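You operate a simulated robot arm through the tools that you are given. There is no shell and no other tool.

You run a simulated robot arm. Do the job below in one go: nothing can be reset, and whatever is moved stays where it is left.

## Task
Clamp the red motor, connect it and run it at 2 until DONE shows, then switch off.
Fine: dial back to 0.

The check looks at the end state, three seconds after you hand in, the way a careful person would. Anything else that was tipped, shoved, dropped, spilled or broken makes it a failure.

## Robot
A 6-joint arm with a two-finger gripper, fixed in place. Base frame: the origin is at the foot of the arm, x ahead of it, y to its left, z up; the work surface is at about z = 86. Units: cm, degrees, N and s.
It reaches about 129.8 cm from its shoulder. Its first joint turns from -149.0 to 149.0 degrees. Payload 1.57 kg.
The TCP is the grasp point between the finger pads, 2.1 cm short of the fingertips. In the tool frame z runs along the fingers and y along their closing line. Largest opening 7 cm; the body of the gripper starts 5 cm behind the TCP.
Orientation is told as [roll, pitch, yaw] about the base's x, y, z axes, in that order, counted from this pose: with the fingers straight down and closing along the base's y, the tool's x points along the base's -x, its y along +y and its z along -z.

## Interface
- The arm moves only by the tool servo_tool. Its argument "plan" is a list of rows, each a list of 7 numbers: the shift along the tool's x, y, z in cm, then the turn, a rotation vector about the tool's x, y, z in degrees, then the opening in per cent of the stroke, from 0 (shut) to 100 (fully open). In form: [[dx, dy, dz, ax, ay, az, jaw], ...]. A call has 1 to 20 rows; each row shifts and turns the commanded pose from where the row before left it, along the tool's axes as they then stand. Rows are played at 5 a second. More than 5 cm and 8.6 degrees between two rows, or a gripper value outside its range, and nothing of the call is played. A pose out of reach is approached as far as the arm can. The call stops where the force on the tool passes 90 N (or 10 N more than at its start, if that is more) or the arm is blocked; 0.2 s more then pass. Each finger halts on what it meets, pressing with about 28 N; the grip force reading is that of the motor and also rises with nothing between the fingers. The clock runs only during rows and for 0.2 s after the last one: add rows that do not move to give the fingers time. It gives the time, the measured TCP pose, the force on the tool (base axes), the opening and the grip force at its end, in the units of the frame above (readings bear some noise), with the torque about the TCP (base axes, N m) and any sound that the robot's microphone picked up.
- Cameras (640 x 400 px; columns grow to the right, rows downward): "scene" is fixed at [22, -65.11, 148.08]; the picture's right is [0.47, -0.89, 0.00], its down [-0.63, -0.33, -0.70] and it looks along [0.62, 0.33, -0.71] (base axes); focal length 322 px, centre (320, 200). "wrist" rides on the gripper at [7.9, 0.4, -8.1] in the tool frame; the picture's right is [-0.05, 1.00, 0.00], its down [-0.67, -0.04, -0.74] and it looks along [-0.74, -0.04, 0.67] (tool axes); focal length 256 px, centre (320, 200). There is no depth. A picture from a camera that has moved, and an enlarged one, comes with that camera's place and axes in the base frame and with its lens.
- camera(camera): a new picture of that camera. It takes no simulated time.
- lift_body(by): slides the trunk up (or, below 0, down) by that many cm; the arm rides with it, the base frame stays. It gives what a move gives, with no picture.
- close_up(camera, box): a new picture of the part [left, top, right, bottom] of that camera's present view, enlarged. It takes no simulated time.
- hand_in(): hands the job in; it is judged then, once.

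Nothing tells you positions but the pictures and the camera data. Unless the task says otherwise, let go and move clear before handing in.

The tools are called after ">>>" by a JSON object that holds its "method" and its "body". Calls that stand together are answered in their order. servo_tool: Moves the arm, as the interface text tells. Its arguments: {"type":"object","properties":{"plan":{"type":"array","items":{"type":"array","items":{"type":"number"}}}},"required":["plan"]} The other tools are called the same way: lift_body (by) slides the trunk up or down; camera (camera) takes a picture; close_up (camera, box) takes an enlarged picture of a part of a camera's view; hand_in () hands the job in.

At the start:

```text
clock: 0.0
tcp_pos: [49.77, -45.58, 123.59]
tool_rot: [0.0, 0.1, 0.1]
force: [0.1, -1.0, -0.3]
ft_torque: [-0.04, -0.01, 0.01]
gripper_width: 7.0
grasp_force: 0.1
trunk travel left (down, up): [-91.7, 5.3]
```

scene: 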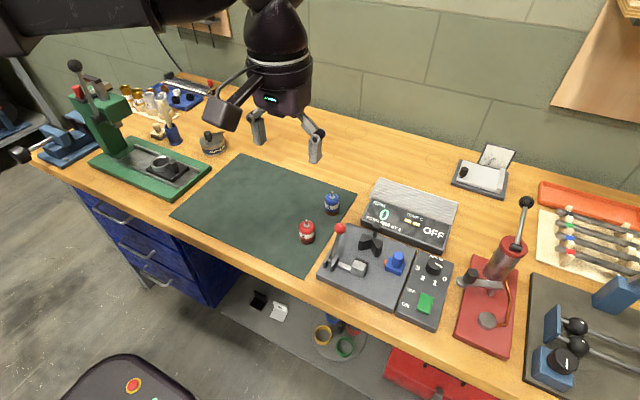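
wrist: 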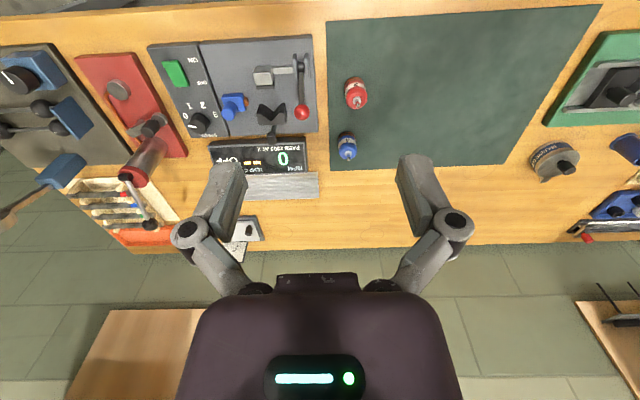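

I see a workbench with a red and a blue motor on a dark green mat, and a grey test station with a cradle/clamp, a blue plug, a dial with 0–3, a green ON/OFF switch and a display. I'll look more closely before moving.

>>> {"method": "close_up", "body": {"camera": "scene", "box": [290, 170, 470, 340]}}

>>> {"method": "close_up", "body": {"camera": "wrist", "box": [140, 20, 400, 210]}}

>>> {"method": "close_up", "body": {"camera": "scene", "box": [310, 210, 460, 310]}}

```text
2.35 times, centred on (380, 255) of scene
camera zoom: at [22.0, -65.11, 148.08], right [0.47, -0.89, 0.0], down [-0.63, -0.33, -0.7], along [0.62, 0.33, -0.71], focal length 757 px, centre (179, 71)
```

zoom: 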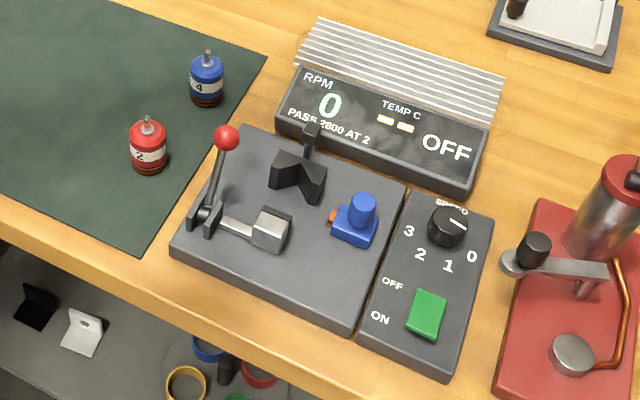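

```text
2.11 times, centred on (270, 115) of wrist
camera zoom: at [41.75, -45.25, 131.66], right [0.05, 1.0, 0.0], down [0.67, -0.04, 0.74], along [0.74, -0.04, -0.67], focal length 539 px, centre (425, 379)
```

zoom: 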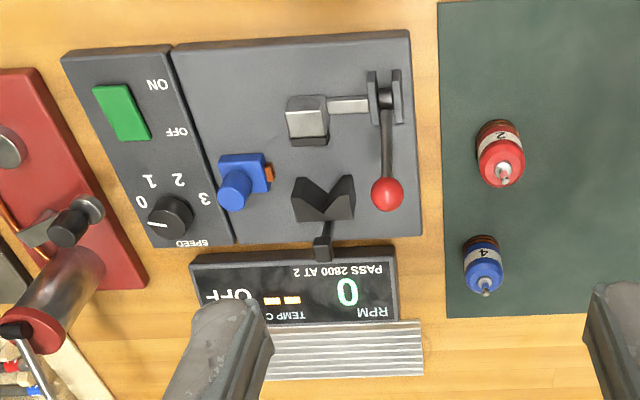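

```text
4.00 times, centred on (385, 260) of scene
camera zoom: at [22.0, -65.11, 148.08], right [0.47, -0.89, 0.0], down [-0.63, -0.33, -0.7], along [0.62, 0.33, -0.71], focal length 1287 px, centre (60, -40)
```

zoom: 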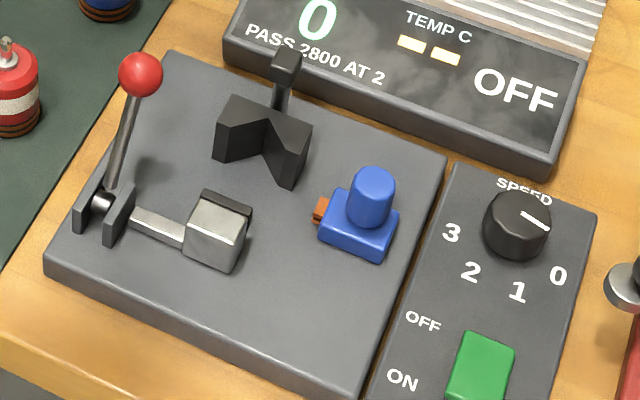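

The red motor stands on the mat at about (62.5, -40), and the station's V-block, clamp, plug, dial and switch lie to its right. Before planning I'll zoom in on each mechanism.

>>> {"method": "close_up", "body": {"camera": "scene", "box": [400, 245, 460, 325]}}

>>> {"method": "close_up", "body": {"camera": "scene", "box": [315, 215, 375, 285]}}

>>> {"method": "close_up", "body": {"camera": "scene", "box": [345, 220, 415, 285]}}

>>> {"method": "close_up", "body": {"camera": "scene", "box": [290, 180, 350, 250]}}

>>> {"method": "close_up", "body": {"camera": "wrist", "box": [240, 40, 330, 150]}}

>>> {"method": "close_up", "body": {"camera": "wrist", "box": [150, 40, 260, 140]}}

```text
5.00 times, centred on (430, 285) of scene
camera zoom: at [22.0, -65.11, 148.08], right [0.47, -0.89, 0.0], down [-0.63, -0.33, -0.7], along [0.62, 0.33, -0.71], focal length 1609 px, centre (-230, -225)
```

zoom: 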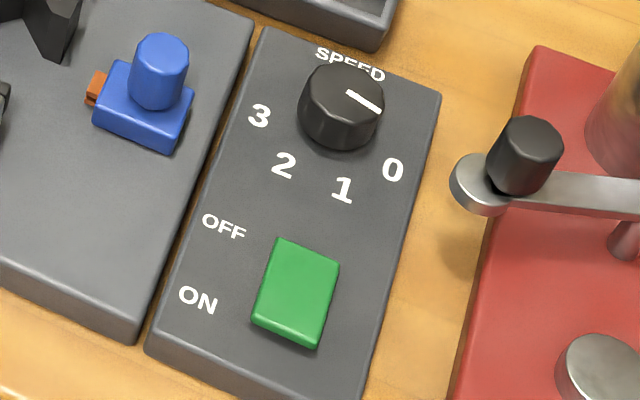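

```text
5.71 times, centred on (345, 250) of scene
camera zoom: at [22.0, -65.11, 148.08], right [0.47, -0.89, 0.0], down [-0.63, -0.33, -0.7], along [0.62, 0.33, -0.71], focal length 1839 px, centre (177, -86)
```

zoom: 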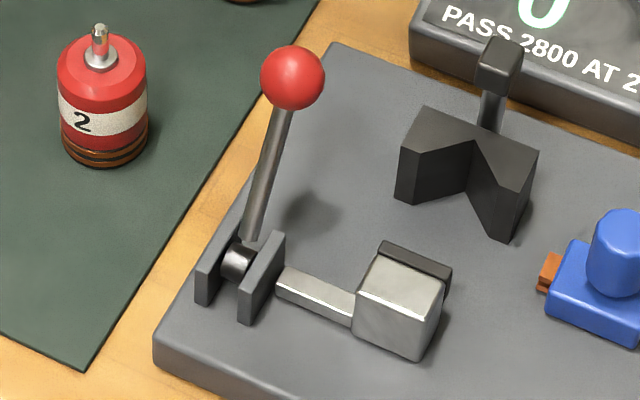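

```text
6.15 times, centred on (380, 252) of scene
camera zoom: at [22.0, -65.11, 148.08], right [0.47, -0.89, 0.0], down [-0.63, -0.33, -0.7], along [0.62, 0.33, -0.71], focal length 1980 px, centre (-49, -123)
```

zoom: 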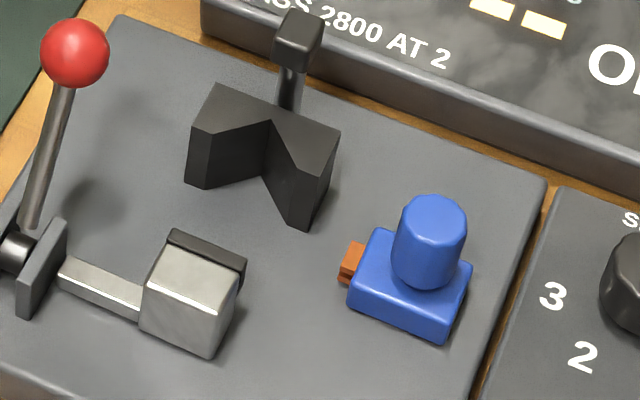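

```text
5.71 times, centred on (320, 215) of scene
camera zoom: at [22.0, -65.11, 148.08], right [0.47, -0.89, 0.0], down [-0.63, -0.33, -0.7], along [0.62, 0.33, -0.71], focal length 1839 px, centre (320, 114)
```

zoom: 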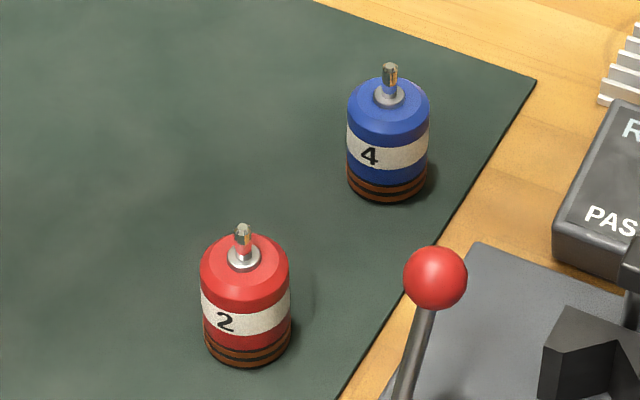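

```text
3.64 times, centred on (285, 95) of wrist
camera zoom: at [41.75, -45.25, 131.66], right [0.05, 1.0, 0.0], down [0.67, -0.04, 0.74], along [0.74, -0.04, -0.67], focal length 931 px, centre (447, 582)
```

zoom: 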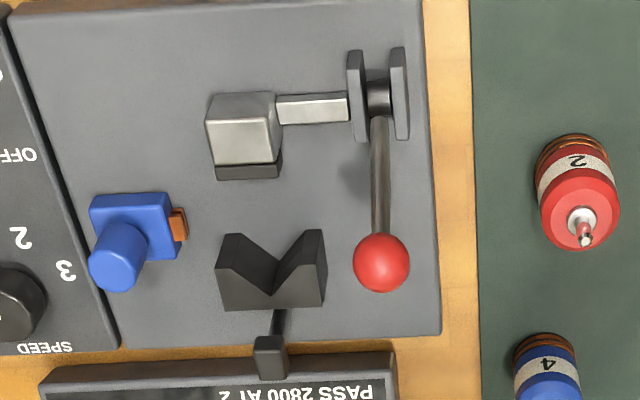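

```text
4.00 times, centred on (205, 90) of wrist
camera zoom: at [41.75, -45.25, 131.66], right [0.05, 1.0, 0.0], down [0.67, -0.04, 0.74], along [0.74, -0.04, -0.67], focal length 1024 px, centre (780, 640)
```

zoom: 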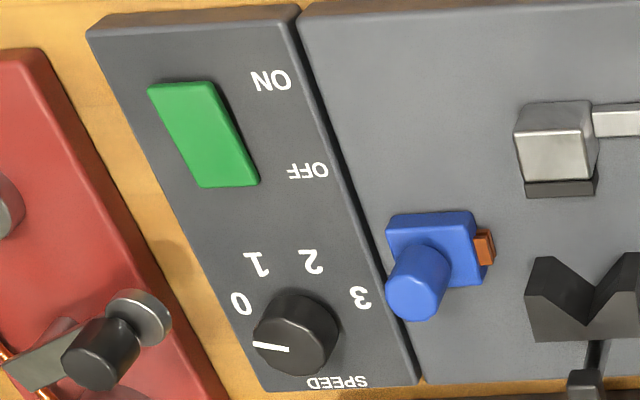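

The clamp lever leans away from the robot (+x) with its jaw retracted. The V-block opens toward the robot, and the plug's copper contact faces the V-block. I'll bring the wrist camera closer to get better measurements.

>>> {"method": "servo_tool", "body": {"plan": [[2.45, -1.1, 2.9, 0, 0, 0, 100], [2.45, -1.1, 2.9, 0, 0, 0, 100], [2.45, -1.1, 2.9, 0, 0, 0, 100], [2.45, -1.1, 2.9, 0, 0, 0, 100], [0, 0, 0, 0, 0, 0, 100]]}}

>>> {"method": "camera", "body": {"camera": "wrist"}}

>>> {"method": "close_up", "body": {"camera": "wrist", "box": [160, 60, 480, 260]}}

```text
clock: 1.2
tcp_pos: [39.99, -50.28, 123.62]
tool_rot: [0.0, 0.0, 0.0]
force: [-0.9, 0.4, 0.1]
ft_torque: [0.0, 0.0, 0.0]
gripper_width: 7.0
grasp_force: 0.1
out of reach, approached as far as the arm can: row 1, 2, 3, 4
trunk travel left (down, up): [-91.7, 5.3]
```

```text
taken
camera wrist: at [32.03, -49.85, 131.65], right [0.05, 1.0, 0.0], down [0.67, -0.04, 0.74], along [0.74, -0.04, -0.67], focal length 256 px, centre (320, 200)
```

wrist: 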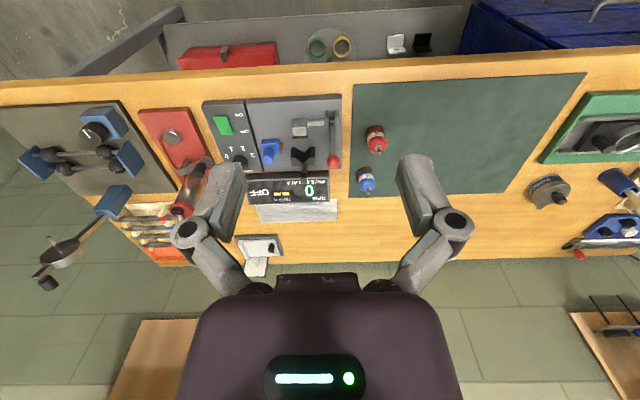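

```text
2.00 times, centred on (320, 160) of wrist
camera zoom: at [32.03, -49.85, 131.65], right [0.05, 1.0, 0.0], down [0.67, -0.04, 0.74], along [0.74, -0.04, -0.67], focal length 512 px, centre (320, 280)
```

zoom: 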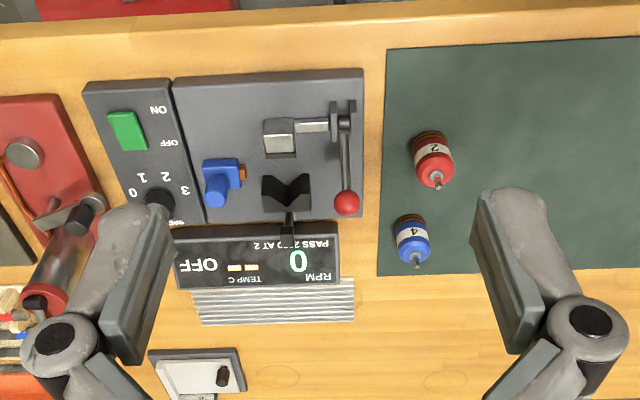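

The arm couldn't go lower at this trunk height, so I'll slide the trunk down and check the result.

>>> {"method": "lift_body", "body": {"by": -14}}

>>> {"method": "camera", "body": {"camera": "scene"}}

>>> {"method": "camera", "body": {"camera": "wrist"}}

```text
clock: 2.9
tcp_pos: [39.98, -50.2, 109.64]
tool_rot: [0.0, 0.1, 0.0]
force: [0.4, -0.4, 0.2]
ft_torque: [-0.01, -0.01, 0.01]
gripper_width: 7.0
grasp_force: 0.2
trunk travel left (down, up): [-77.7, 19.3]
```

```text
taken
```

scene: 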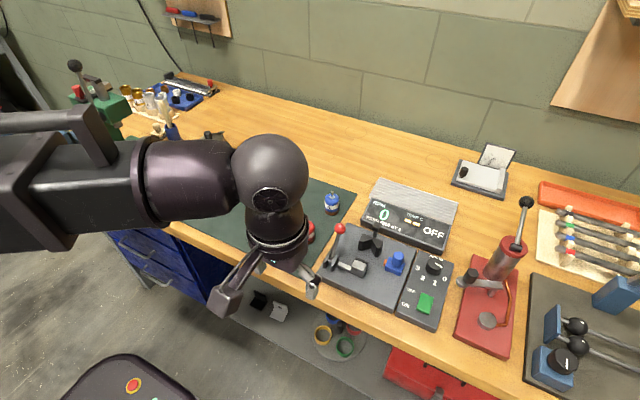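

```text
taken
camera wrist: at [32.0, -49.85, 117.66], right [0.05, 1.0, 0.0], down [0.67, -0.04, 0.74], along [0.74, -0.04, -0.67], focal length 256 px, centre (320, 200)
```

wrist: 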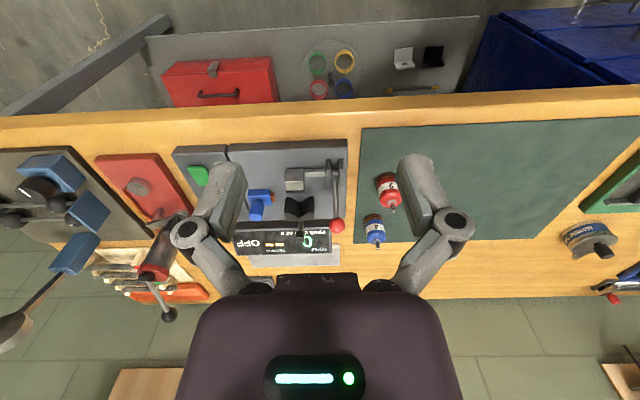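

>>> {"method": "close_up", "body": {"camera": "wrist", "box": [220, 130, 420, 260]}}

>>> {"method": "servo_tool", "body": {"plan": [[0, 0, 1, 0, 0, 0, 100], [0, 0, 1, 0, 0, 0, 100]]}}

```text
3.08 times, centred on (320, 195) of wrist
camera zoom: at [32.0, -49.85, 117.66], right [0.05, 1.0, 0.0], down [0.67, -0.04, 0.74], along [0.74, -0.04, -0.67], focal length 788 px, centre (320, 215)
```

zoom: 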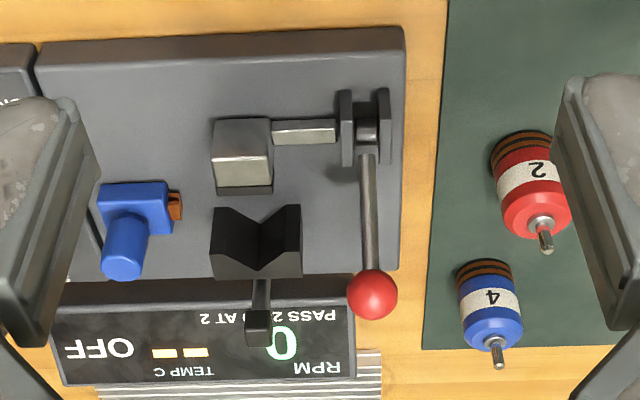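

```text
clock: 3.5
tcp_pos: [39.92, -50.24, 109.54]
tool_rot: [0.0, -0.1, 0.1]
force: [-0.3, 0.4, 0.3]
ft_torque: [0.02, 0.0, -0.01]
gripper_width: 7.0
grasp_force: 0.0
out of reach, approached as far as the arm can: row 1, 2
trunk travel left (down, up): [-77.7, 19.3]
```

The arm has hit its lower limit relative to the trunk. I'll raise the tool with the arm, then lower the trunk, which leaves room to move down.

>>> {"method": "servo_tool", "body": {"plan": [[0, 0, -4, 0, 0, 0, 100], [0, 0, -4, 0, 0, 0, 100], [0, 0, -4, 0, 0, 0, 100], [0, 0, -4, 0, 0, 0, 100], [0, 0, -4, 0, 0, 0, 100], [0, 0, -4, 0, 0, 0, 100], [0, 0, -4, 0, 0, 0, 100], [0, 0, 0, 0, 0, 0, 100]]}}

>>> {"method": "lift_body", "body": {"by": -32}}

>>> {"method": "camera", "body": {"camera": "scene"}}

>>> {"method": "camera", "body": {"camera": "wrist"}}

```text
clock: 5.3
tcp_pos: [39.88, -50.27, 109.58]
tool_rot: [0.1, 0.1, 0.0]
force: [0.1, 0.3, 0.1]
ft_torque: [0.01, -0.01, -0.01]
gripper_width: 7.01
grasp_force: 0.0
out of reach, approached as far as the arm can: row 1, 2, 3, 4, 5, 6, 7
trunk travel left (down, up): [-77.7, 19.3]
```

```text
clock: 8.4
tcp_pos: [40.03, -50.26, 77.68]
tool_rot: [0.0, 0.0, 0.0]
force: [-0.4, 0.6, -0.7]
ft_torque: [-0.01, -0.01, -0.03]
gripper_width: 7.01
grasp_force: 0.1
trunk travel left (down, up): [-45.7, 51.3]
```

```text
taken
```

scene: 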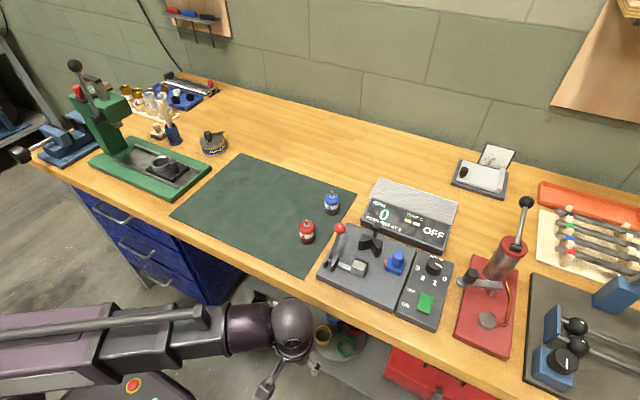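

```text
taken
camera wrist: at [32.01, -49.85, 85.66], right [0.05, 1.0, 0.0], down [0.67, -0.04, 0.74], along [0.74, -0.04, -0.67], focal length 256 px, centre (320, 200)
```

wrist: 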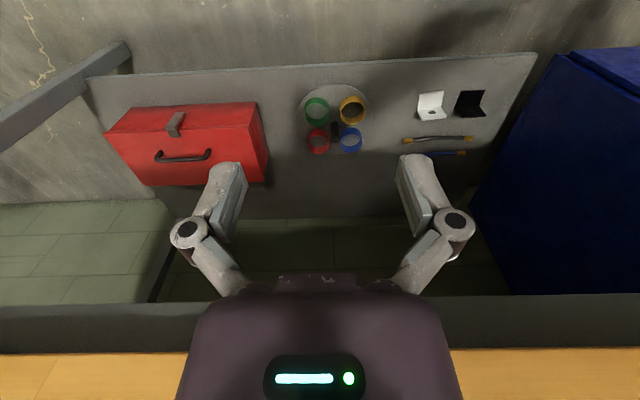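

The arm moves freely only in the horizontal plane, and height comes from the trunk. The tool is now in front of the bench edge, so I'll go straight back up the way it came.

>>> {"method": "lift_body", "body": {"by": 32}}

```text
clock: 11.6
tcp_pos: [39.97, -50.28, 109.6]
tool_rot: [0.0, 0.0, 0.0]
force: [-0.1, -0.3, 0.1]
ft_torque: [0.01, -0.01, 0.01]
gripper_width: 6.99
grasp_force: 0.0
trunk travel left (down, up): [-77.7, 19.3]
```

Back at z = 109.6. I'll test small vertical and tilt moves in free air to learn what the arm can do.

>>> {"method": "servo_tool", "body": {"plan": [[0, 0, -2, 0, 0, 0, 100], [0, 0, 0, 0, 0, 0, 100]]}}

>>> {"method": "servo_tool", "body": {"plan": [[0, 0, 0, 0, 8, 0, 100], [0, 0, 0, 0, 0, 0, 100]]}}

>>> {"method": "servo_tool", "body": {"plan": [[0, 0, 0, 0, -8, 0, 100], [0, 0, 0, 8, 0, 0, 100]]}}

>>> {"method": "servo_tool", "body": {"plan": [[0, 0, 0, -8, 0, 0, 100], [0, 0, 0, 0, 0, 8, 100], [0, 0, 0, 0, 0, 0, 100]]}}

```text
clock: 12.2
tcp_pos: [39.95, -50.31, 109.64]
tool_rot: [0.0, 0.0, 0.0]
force: [-0.5, 0.7, 0.2]
ft_torque: [0.03, 0.02, -0.01]
gripper_width: 7.0
grasp_force: 0.1
out of reach, approached as far as the arm can: row 1
trunk travel left (down, up): [-77.7, 19.3]
```

```text
clock: 12.8
tcp_pos: [40.01, -50.29, 109.88]
tool_rot: [0.0, 8.0, 0.0]
force: [0.3, 0.3, 0.0]
ft_torque: [-0.01, 0.02, 0.02]
gripper_width: 7.0
grasp_force: 0.0
trunk travel left (down, up): [-77.7, 19.3]
```

```text
clock: 13.4
tcp_pos: [40.12, -50.21, 109.83]
tool_rot: [-8.1, -0.1, 0.0]
force: [-0.4, 0.5, 0.6]
ft_torque: [0.0, 0.01, 0.02]
gripper_width: 7.01
grasp_force: 0.1
trunk travel left (down, up): [-77.7, 19.3]
```

```text
clock: 14.2
tcp_pos: [40.07, -50.26, 109.66]
tool_rot: [0.0, 0.0, -8.2]
force: [0.5, -0.1, -0.3]
ft_torque: [0.0, 0.03, -0.01]
gripper_width: 7.0
grasp_force: 0.0
trunk travel left (down, up): [-77.7, 19.3]
```

The arm moves in the plane and can tilt and yaw, with height from the trunk. By triangulation, the red motor is at (62.4, -40.2) with its shaft tip at z ≈ 92.8, and the V-block apex is at about (65.4, -54.8). I'll move above the red motor and look.

>>> {"method": "servo_tool", "body": {"plan": [[0, 0, 0, 0, 0, -8.1, 100], [-3.72, 1.68, 0, 0, 0, 0, 100], [-3.72, 1.68, 0, 0, 0, 0, 100], [-3.72, 1.68, 0, 0, 0, 0, 100], [-3.72, 1.68, 0, 0, 0, 0, 100], [-3.72, 1.68, 0, 0, 0, 0, 100], [-3.72, 1.68, 0, 0, 0, 0, 100], [0, 0, 0, 0, 0, 0, 100]]}}

>>> {"method": "camera", "body": {"camera": "wrist"}}

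>>> {"method": "camera", "body": {"camera": "scene"}}

```text
clock: 16.0
tcp_pos: [62.38, -40.46, 109.59]
tool_rot: [0.0, 0.1, 0.1]
force: [-0.2, 0.0, -0.2]
ft_torque: [0.03, 0.01, 0.01]
gripper_width: 6.97
grasp_force: 0.1
trunk travel left (down, up): [-77.7, 19.3]
```

```text
taken
camera wrist: at [54.38, -40.05, 117.67], right [0.05, 1.0, 0.0], down [0.67, -0.03, 0.75], along [0.74, -0.04, -0.67], focal length 256 px, centre (320, 200)
```

wrist: 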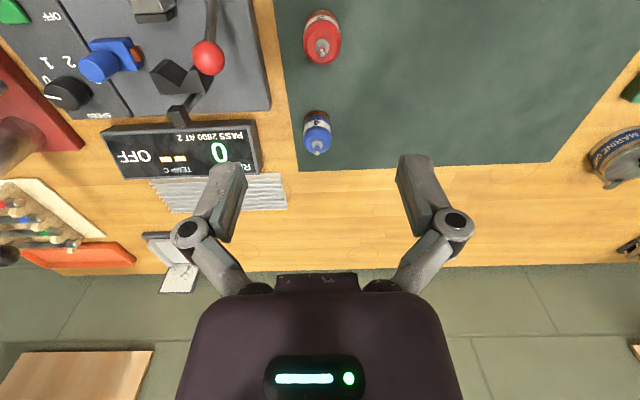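

```text
taken
```

scene: 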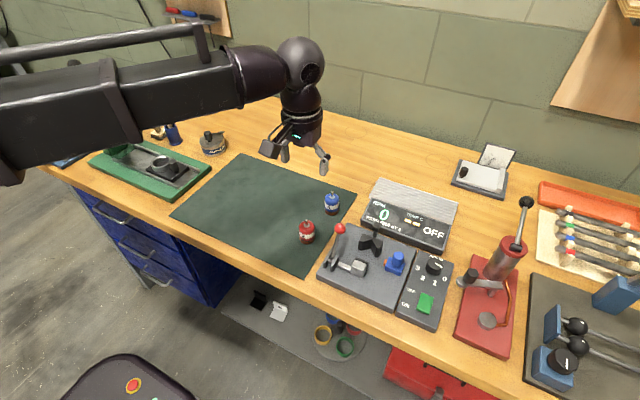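

The red motor is almost directly under the gripper. I'll lower the trunk 8 cm and check alignment again.

>>> {"method": "lift_body", "body": {"by": -8}}

>>> {"method": "camera", "body": {"camera": "wrist"}}

>>> {"method": "close_up", "body": {"camera": "wrist", "box": [240, 0, 420, 200]}}

>>> {"method": "close_up", "body": {"camera": "scene", "box": [250, 120, 350, 260]}}

```text
clock: 17.2
tcp_pos: [62.34, -40.39, 101.57]
tool_rot: [-0.1, 0.0, 0.1]
force: [0.6, -0.4, 0.1]
ft_torque: [0.01, 0.0, 0.0]
gripper_width: 7.0
grasp_force: 0.2
trunk travel left (down, up): [-69.7, 27.3]
```

```text
taken
camera wrist: at [54.38, -40.07, 109.66], right [0.05, 1.0, 0.0], down [0.67, -0.03, 0.74], along [0.74, -0.04, -0.67], focal length 256 px, centre (320, 200)
```

wrist: 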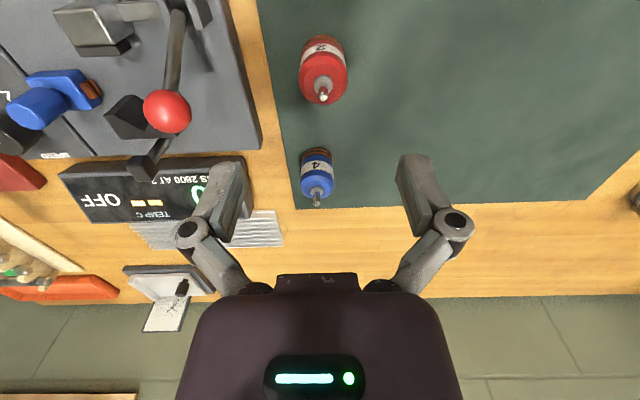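

```text
2.00 times, centred on (330, 100) of wrist
camera zoom: at [54.38, -40.07, 109.66], right [0.05, 1.0, 0.0], down [0.67, -0.03, 0.74], along [0.74, -0.04, -0.67], focal length 512 px, centre (300, 400)
```

zoom: 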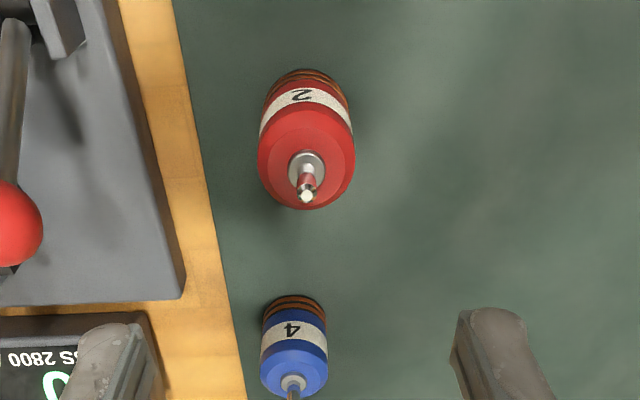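

```text
2.86 times, centred on (300, 190) of scene
camera zoom: at [22.0, -65.11, 148.08], right [0.47, -0.89, 0.0], down [-0.63, -0.33, -0.7], along [0.62, 0.33, -0.71], focal length 919 px, centre (377, 229)
```

zoom: 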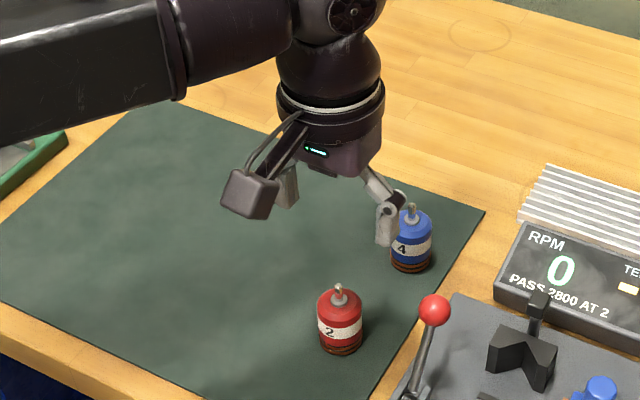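

I need the V-block's exact shape before choosing grip height, so I'll move the camera to look straight at the station.

>>> {"method": "servo_tool", "body": {"plan": [[4, 0, 0, 0, 0, 0, 100], [4, 0, 0, 0, 0, 0, 100], [4, 0, 0, 0, 0, 0, 100], [0, -3.7, 0, 0, 0, 0, 100], [0, -3.7, 0, 0, 0, 0, 100], [0, -3.7, 0, 0, 0, 0, 100], [0, -3.7, 0, 0, 0, 0, 100], [0, 0, 0, 0, 0, 0, 100]]}}

>>> {"method": "camera", "body": {"camera": "wrist"}}

>>> {"method": "close_up", "body": {"camera": "wrist", "box": [230, 80, 410, 240]}}

```text
clock: 19.0
tcp_pos: [50.21, -55.68, 101.66]
tool_rot: [0.0, 0.0, 0.1]
force: [0.8, 0.9, -0.1]
ft_torque: [0.01, 0.04, 0.02]
gripper_width: 7.0
grasp_force: 0.1
trunk travel left (down, up): [-69.7, 27.3]
```

```text
taken
camera wrist: at [42.29, -55.2, 109.67], right [0.05, 1.0, 0.0], down [0.67, -0.03, 0.74], along [0.74, -0.04, -0.67], focal length 256 px, centre (320, 200)
```

wrist: 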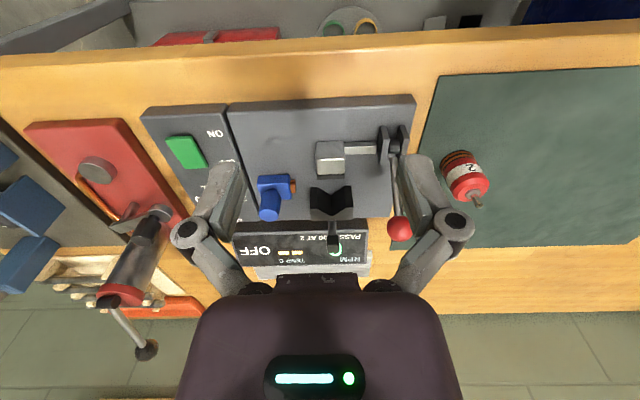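

```text
2.50 times, centred on (320, 160) of wrist
camera zoom: at [42.29, -55.2, 109.67], right [0.05, 1.0, 0.0], down [0.67, -0.03, 0.74], along [0.74, -0.04, -0.67], focal length 640 px, centre (320, 300)
```

zoom: 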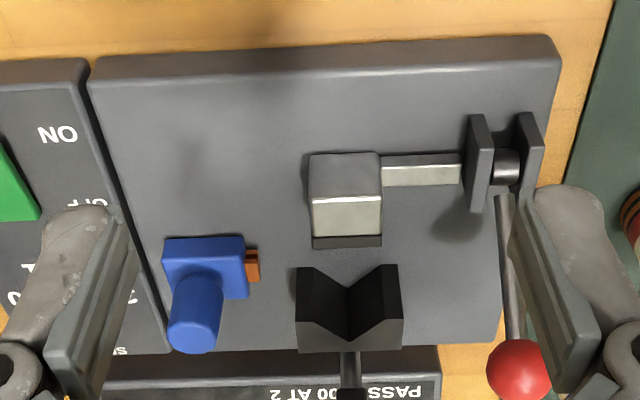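

>>> {"method": "close_up", "body": {"camera": "wrist", "box": [295, 125, 375, 225]}}

>>> {"method": "close_up", "body": {"camera": "wrist", "box": [240, 155, 320, 235]}}

```text
4.00 times, centred on (335, 175) of wrist
camera zoom: at [42.29, -55.2, 109.67], right [0.05, 1.0, 0.0], down [0.67, -0.03, 0.74], along [0.74, -0.04, -0.67], focal length 1024 px, centre (260, 300)
```

zoom: 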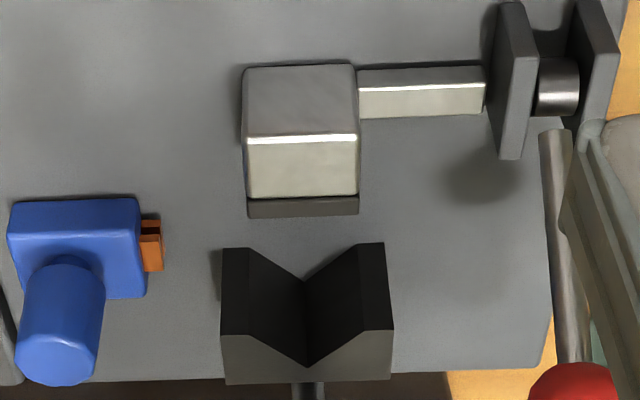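

```text
5.00 times, centred on (280, 195) of wrist
camera zoom: at [42.29, -55.2, 109.67], right [0.05, 1.0, 0.0], down [0.67, -0.03, 0.74], along [0.74, -0.04, -0.67], focal length 1280 px, centre (520, 225)
```

zoom: 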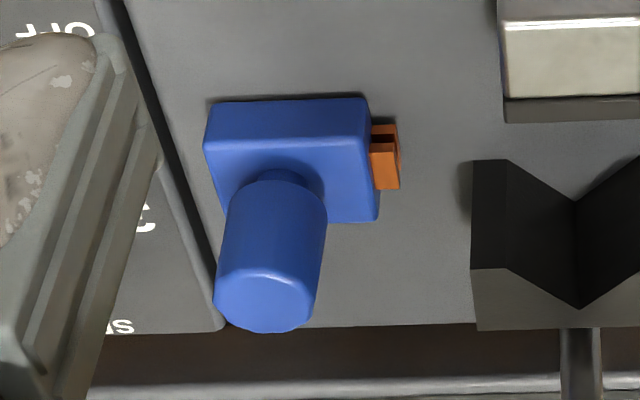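

V-block geometry: the opening is centred at y ≈ -55.0, its tips are at x ≈ 64.0, apex at 65.45 and top at z ≈ 91.3. The jaw pad face is at x ≈ 60.15, so the motor (radius about 1.76) should sit centred near (62.8, -55.0). I'll go back over the red motor now.

>>> {"method": "servo_tool", "body": {"plan": [[0, 3.85, 0, 0, 0, 0, 100], [0, 3.85, 0, 0, 0, 0, 100], [0, 3.85, 0, 0, 0, 0, 100], [0, 3.8, 0, 0, 0, 0, 100], [-4.1, 0, 0, 0, 0, 0, 100], [-4.1, 0, 0, 0, 0, 0, 100], [-4.1, 0, 0, 0, 0, 0, 100], [0, 0, 0, 0, 0, 0, 100], [0, 0, 0, 0, 0, 0, 100]]}}

>>> {"method": "close_up", "body": {"camera": "wrist", "box": [240, 0, 420, 200]}}

```text
clock: 21.0
tcp_pos: [62.56, -39.91, 101.65]
tool_rot: [-0.1, 0.0, 0.1]
force: [-0.3, -0.7, 0.6]
ft_torque: [0.0, 0.01, -0.03]
gripper_width: 6.98
grasp_force: 0.0
trunk travel left (down, up): [-69.7, 27.3]
```

```text
2.00 times, centred on (330, 100) of wrist
camera zoom: at [54.57, -39.58, 109.66], right [0.05, 1.0, 0.0], down [0.67, -0.03, 0.74], along [0.74, -0.04, -0.67], focal length 512 px, centre (300, 400)
```

zoom: 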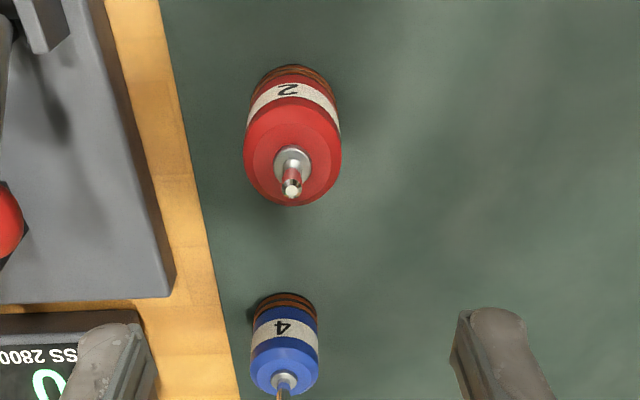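

>>> {"method": "servo_tool", "body": {"plan": [[0, -0.33, 0, 0, 0, 0, 100], [0, 0, 0, 0, 0, 0, 100]]}}

>>> {"method": "lift_body", "body": {"by": -5}}

>>> {"method": "camera", "body": {"camera": "wrist"}}

>>> {"method": "close_up", "body": {"camera": "scene", "box": [250, 140, 360, 260]}}

```text
clock: 21.6
tcp_pos: [62.54, -40.27, 101.55]
tool_rot: [0.1, -0.1, 0.1]
force: [-0.5, 0.0, -0.2]
ft_torque: [0.0, 0.02, 0.0]
gripper_width: 7.03
grasp_force: 0.0
trunk travel left (down, up): [-69.7, 27.3]
```

```text
clock: 22.5
tcp_pos: [62.51, -40.32, 96.64]
tool_rot: [0.0, 0.1, 0.1]
force: [-0.9, 0.8, -1.4]
ft_torque: [-0.02, -0.01, 0.02]
gripper_width: 6.99
grasp_force: 0.1
trunk travel left (down, up): [-64.7, 32.3]
```

```text
taken
camera wrist: at [54.59, -39.92, 104.66], right [0.05, 1.0, 0.0], down [0.67, -0.03, 0.74], along [0.74, -0.04, -0.67], focal length 256 px, centre (320, 200)
```

wrist: 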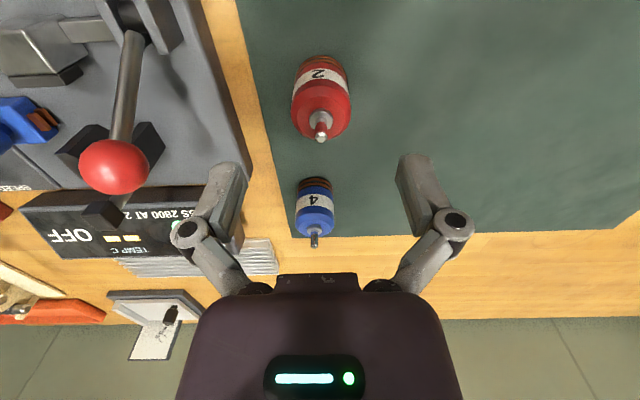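

```text
3.33 times, centred on (305, 200) of scene
camera zoom: at [22.0, -65.11, 148.08], right [0.47, -0.89, 0.0], down [-0.63, -0.33, -0.7], along [0.62, 0.33, -0.71], focal length 1073 px, centre (370, 200)
```

zoom: 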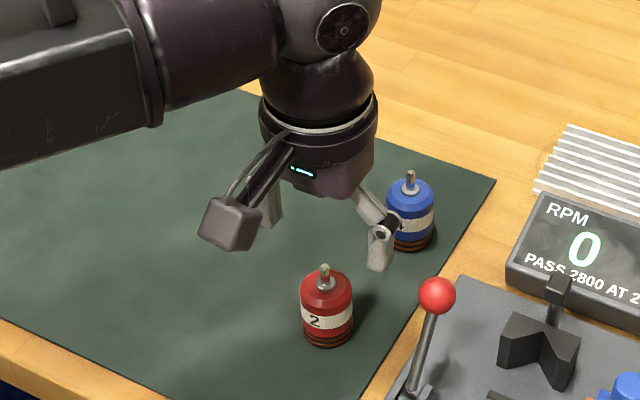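

The motor is centred between the fingers, so I'll lower to grip height, with fingertips about 2.4 cm above the mat.

>>> {"method": "lift_body", "body": {"by": -3}}

>>> {"method": "lift_body", "body": {"by": -3}}

>>> {"method": "camera", "body": {"camera": "wrist"}}

```text
clock: 23.2
tcp_pos: [62.57, -40.33, 93.67]
tool_rot: [-0.1, -0.1, 0.2]
force: [0.1, -0.3, -0.5]
ft_torque: [0.0, 0.01, -0.03]
gripper_width: 7.0
grasp_force: 0.1
trunk travel left (down, up): [-61.7, 35.3]
```

```text
clock: 24.0
tcp_pos: [62.53, -40.46, 90.55]
tool_rot: [0.0, 0.1, 0.0]
force: [0.3, 0.6, 0.4]
ft_torque: [-0.02, -0.03, -0.03]
gripper_width: 7.01
grasp_force: 0.1
trunk travel left (down, up): [-58.7, 38.3]
```

```text
taken
camera wrist: at [54.59, -39.92, 98.66], right [0.05, 1.0, 0.0], down [0.67, -0.03, 0.74], along [0.74, -0.04, -0.67], focal length 256 px, centre (320, 200)
```

wrist: 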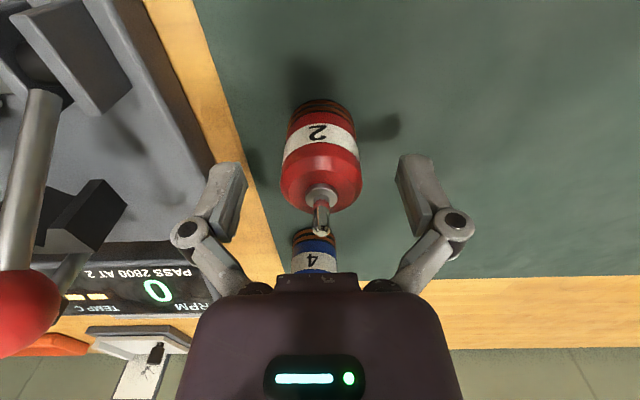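

Alignment is good. Closing on the motor.

>>> {"method": "servo_tool", "body": {"plan": [[0, 0, 0, 0, 0, 0, 70], [0, 0, 0, 0, 0, 0, 55], [0, 0, 0, 0, 0, 0, 40], [0, 0, 0, 0, 0, 0, 30], [0, 0, 0, 0, 0, 0, 30]]}}

>>> {"method": "camera", "body": {"camera": "wrist"}}

```text
clock: 25.2
tcp_pos: [62.61, -40.27, 90.7]
tool_rot: [0.0, -0.1, 0.0]
force: [0.4, 1.7, 2.0]
ft_torque: [0.01, 0.0, -0.01]
gripper_width: 3.5
grasp_force: 28.1
trunk travel left (down, up): [-58.7, 38.3]
```

```text
taken
camera wrist: at [54.59, -39.9, 98.67], right [0.05, 1.0, 0.0], down [0.67, -0.03, 0.74], along [0.74, -0.04, -0.67], focal length 256 px, centre (320, 200)
```

wrist: 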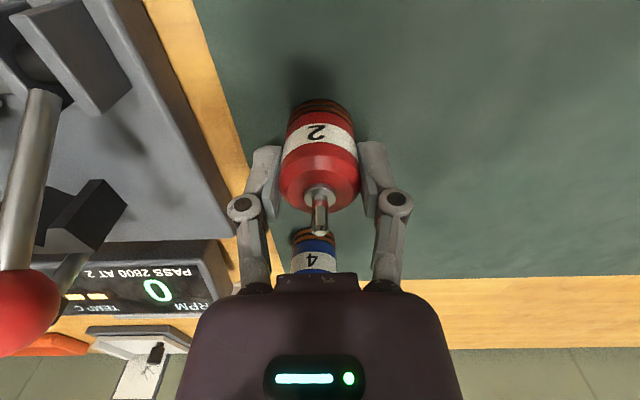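

Gripped, with the motor diameter reading 3.5 cm. Lifting clear of the lever ball.

>>> {"method": "lift_body", "body": {"by": 2}}

>>> {"method": "lift_body", "body": {"by": 12}}

>>> {"method": "camera", "body": {"camera": "wrist"}}

>>> {"method": "camera", "body": {"camera": "scene"}}

```text
clock: 25.9
tcp_pos: [62.59, -40.43, 92.82]
tool_rot: [0.0, -0.1, 0.2]
force: [1.6, -1.6, 8.7]
ft_torque: [-0.02, -0.06, 0.02]
gripper_width: 3.56
grasp_force: 24.9
trunk travel left (down, up): [-60.7, 36.3]
```

```text
clock: 27.4
tcp_pos: [62.5, -40.3, 104.57]
tool_rot: [0.0, 0.0, 0.1]
force: [0.4, -0.4, -1.0]
ft_torque: [0.03, 0.05, -0.04]
gripper_width: 3.53
grasp_force: 28.1
trunk travel left (down, up): [-72.7, 24.3]
```

```text
taken
camera wrist: at [54.61, -39.92, 112.65], right [0.05, 1.0, 0.0], down [0.67, -0.03, 0.74], along [0.74, -0.04, -0.67], focal length 256 px, centre (320, 200)
```

wrist: 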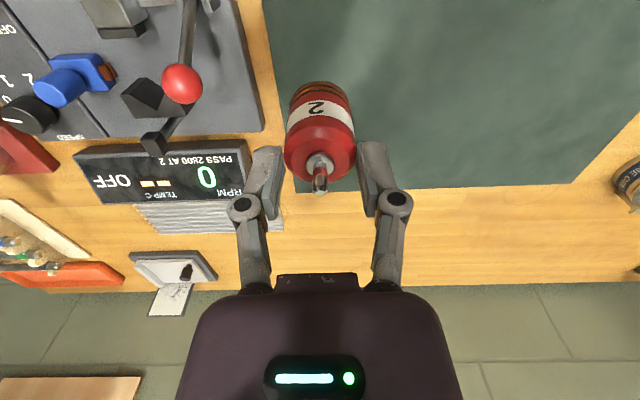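

```text
taken
```

scene: 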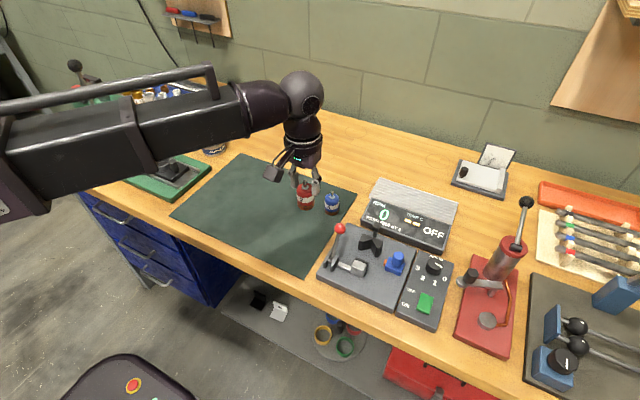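

The motor looks lower in the grip than before. I'll check how much of it the fingers are actually holding.

>>> {"method": "close_up", "body": {"camera": "scene", "box": [270, 140, 350, 230]}}

>>> {"method": "close_up", "body": {"camera": "wrist", "box": [240, 60, 400, 220]}}

```text
4.44 times, centred on (310, 185) of scene
camera zoom: at [22.0, -65.11, 148.08], right [0.47, -0.89, 0.0], down [-0.63, -0.33, -0.7], along [0.62, 0.33, -0.71], focal length 1430 px, centre (364, 267)
```

zoom: 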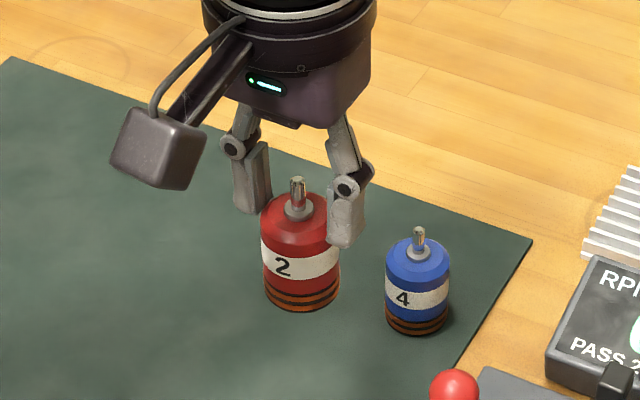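

```text
2.50 times, centred on (320, 140) of wrist
camera zoom: at [54.61, -39.92, 112.65], right [0.05, 1.0, 0.0], down [0.67, -0.03, 0.74], along [0.74, -0.04, -0.67], focal length 640 px, centre (320, 350)
```

zoom: 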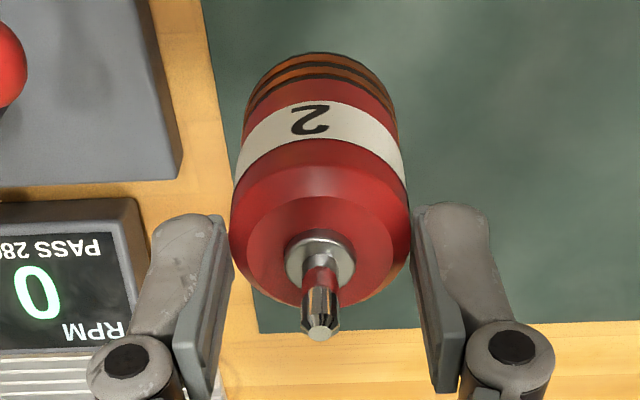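

The motor slipped about 2 cm during the first lift and is held by only about 0.6 cm. I'll set it back down on the mat and regrip deeper.

>>> {"method": "lift_body", "body": {"by": -11.8}}

>>> {"method": "camera", "body": {"camera": "wrist"}}

>>> {"method": "close_up", "body": {"camera": "scene", "box": [270, 150, 350, 260]}}

```text
clock: 28.9
tcp_pos: [62.51, -40.3, 92.8]
tool_rot: [0.0, 0.0, 0.1]
force: [-0.4, 0.2, -2.1]
ft_torque: [0.01, -0.02, 0.01]
gripper_width: 3.53
grasp_force: 28.4
trunk travel left (down, up): [-60.9, 36.1]
```

```text
taken
camera wrist: at [54.6, -39.92, 100.86], right [0.05, 1.0, 0.0], down [0.67, -0.03, 0.74], along [0.74, -0.04, -0.67], focal length 256 px, centre (320, 200)
```

wrist: 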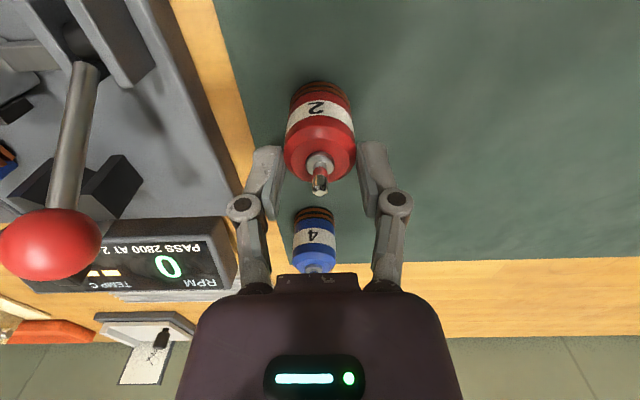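

```text
3.64 times, centred on (310, 205) of scene
camera zoom: at [22.0, -65.11, 148.08], right [0.47, -0.89, 0.0], down [-0.63, -0.33, -0.7], along [0.62, 0.33, -0.71], focal length 1170 px, centre (356, 182)
```

zoom: 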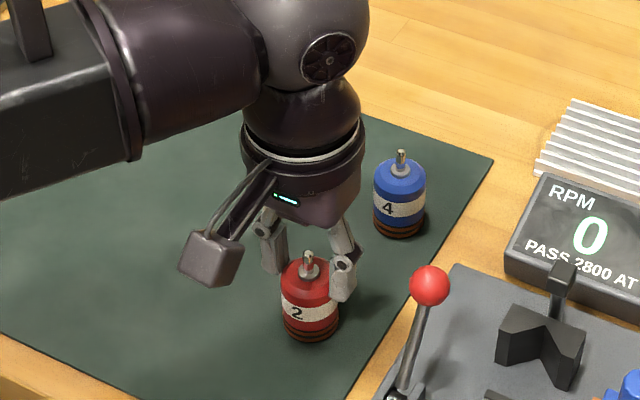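

No further slip while lowering. I'll touch down the last bit gently.

>>> {"method": "lift_body", "body": {"by": -0.4}}

>>> {"method": "close_up", "body": {"camera": "wrist", "box": [240, 60, 400, 220]}}

```text
clock: 29.4
tcp_pos: [62.47, -40.31, 92.57]
tool_rot: [-0.1, -0.1, 0.2]
force: [6.0, -3.6, 23.9]
ft_torque: [-0.07, -0.17, -0.04]
gripper_width: 3.58
grasp_force: 27.9
trunk travel left (down, up): [-60.5, 36.5]
```

```text
2.50 times, centred on (320, 140) of wrist
camera zoom: at [54.54, -39.89, 100.57], right [0.05, 1.0, 0.0], down [0.66, -0.03, 0.75], along [0.75, -0.04, -0.67], focal length 640 px, centre (320, 350)
```

zoom: 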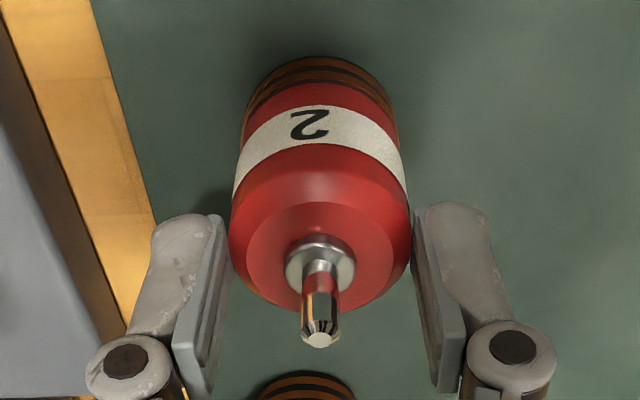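

Touched down. Opening, then I'll lower for a deeper grip.

>>> {"method": "servo_tool", "body": {"plan": [[0, 0, 0, 0, 0, 0, 60], [0, 0, 0, 0, 0, 0, 80], [0, 0, 0, 0, 0, 0, 100], [0, 0, 0, 0, 0, 0, 100]]}}

>>> {"method": "camera", "body": {"camera": "wrist"}}

```text
clock: 30.4
tcp_pos: [62.53, -40.2, 92.41]
tool_rot: [-0.1, 0.0, 0.1]
force: [0.1, 0.5, -0.2]
ft_torque: [-0.01, 0.0, -0.02]
gripper_width: 7.02
grasp_force: 0.0
trunk travel left (down, up): [-60.5, 36.5]
```

```text
taken
camera wrist: at [54.59, -39.92, 100.46], right [0.05, 1.0, 0.0], down [0.67, -0.03, 0.74], along [0.74, -0.04, -0.67], focal length 256 px, centre (320, 200)
```

wrist: 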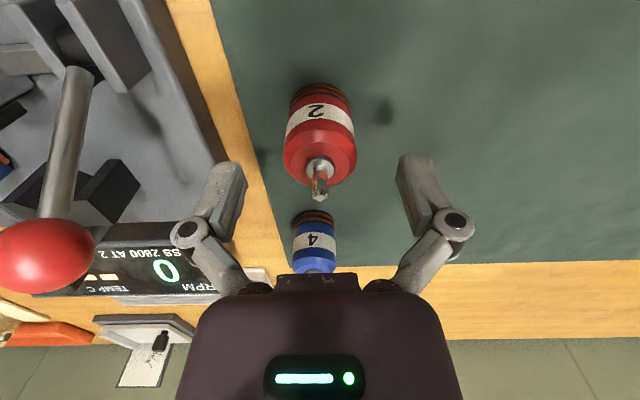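

>>> {"method": "servo_tool", "body": {"plan": [[0.25, 0, 0, 0, 0, 0, 100], [0, 0, 0, 0, 0, 0, 100]]}}

>>> {"method": "lift_body", "body": {"by": -3.1}}

>>> {"method": "camera", "body": {"camera": "wrist"}}

```text
clock: 31.0
tcp_pos: [62.22, -40.27, 92.38]
tool_rot: [-0.1, 0.0, 0.1]
force: [-0.6, 1.1, 0.3]
ft_torque: [0.02, 0.0, -0.02]
gripper_width: 7.02
grasp_force: 0.1
trunk travel left (down, up): [-60.5, 36.5]
```

```text
clock: 31.7
tcp_pos: [62.32, -40.3, 89.31]
tool_rot: [0.0, 0.0, 0.2]
force: [0.9, -0.4, 0.5]
ft_torque: [0.02, -0.02, 0.0]
gripper_width: 6.99
grasp_force: 0.0
trunk travel left (down, up): [-57.4, 39.6]
```

```text
taken
camera wrist: at [54.34, -39.92, 97.36], right [0.05, 1.0, 0.0], down [0.67, -0.03, 0.74], along [0.74, -0.04, -0.67], focal length 256 px, centre (320, 200)
```

wrist: 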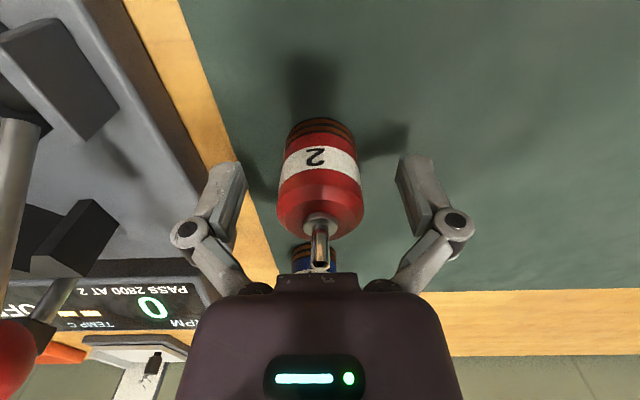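

>>> {"method": "servo_tool", "body": {"plan": [[0, 0, 0, 0, 0, 0, 70], [0, 0, 0, 0, 0, 0, 55], [0, 0, 0, 0, 0, 0, 40], [0, 0, 0, 0, 0, 0, 20], [0, 0, 0, 0, 0, 0, 0], [0, 0, 0, 0, 0, 0, 0], [0, 0, 0, 0, 0, 0, 0]]}}

>>> {"method": "lift_body", "body": {"by": 0.5}}

>>> {"method": "camera", "body": {"camera": "wrist"}}

```text
clock: 33.3
tcp_pos: [62.35, -40.36, 89.32]
tool_rot: [0.0, 0.0, 0.1]
force: [0.3, -0.6, 3.1]
ft_torque: [-0.01, -0.02, -0.05]
gripper_width: 3.55
grasp_force: 28.3
trunk travel left (down, up): [-57.4, 39.6]
```

```text
clock: 33.9
tcp_pos: [62.35, -40.32, 89.76]
tool_rot: [0.0, 0.0, 0.0]
force: [0.0, -0.7, -2.0]
ft_torque: [-0.03, 0.05, -0.01]
gripper_width: 3.52
grasp_force: 27.9
trunk travel left (down, up): [-57.9, 39.1]
```

```text
taken
camera wrist: at [54.35, -39.92, 97.85], right [0.05, 1.0, 0.0], down [0.67, -0.03, 0.74], along [0.74, -0.04, -0.67], focal length 256 px, centre (320, 200)
```

wrist: 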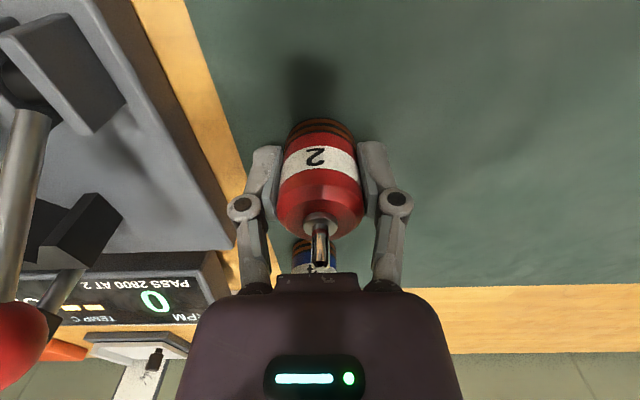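

No slip this time. I'll continue lifting in moderate steps and check.

>>> {"method": "lift_body", "body": {"by": 3}}

>>> {"method": "camera", "body": {"camera": "wrist"}}

```text
clock: 34.6
tcp_pos: [62.3, -40.4, 92.79]
tool_rot: [0.0, 0.0, 0.1]
force: [-0.7, -0.6, -1.7]
ft_torque: [0.03, -0.01, -0.03]
gripper_width: 3.54
grasp_force: 28.3
trunk travel left (down, up): [-60.9, 36.1]
```

```text
taken
camera wrist: at [54.36, -39.92, 100.85], right [0.05, 1.0, 0.0], down [0.67, -0.03, 0.74], along [0.74, -0.04, -0.67], focal length 256 px, centre (320, 200)
```

wrist: 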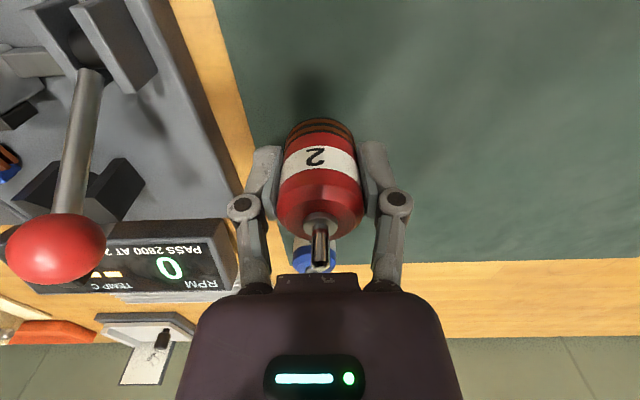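

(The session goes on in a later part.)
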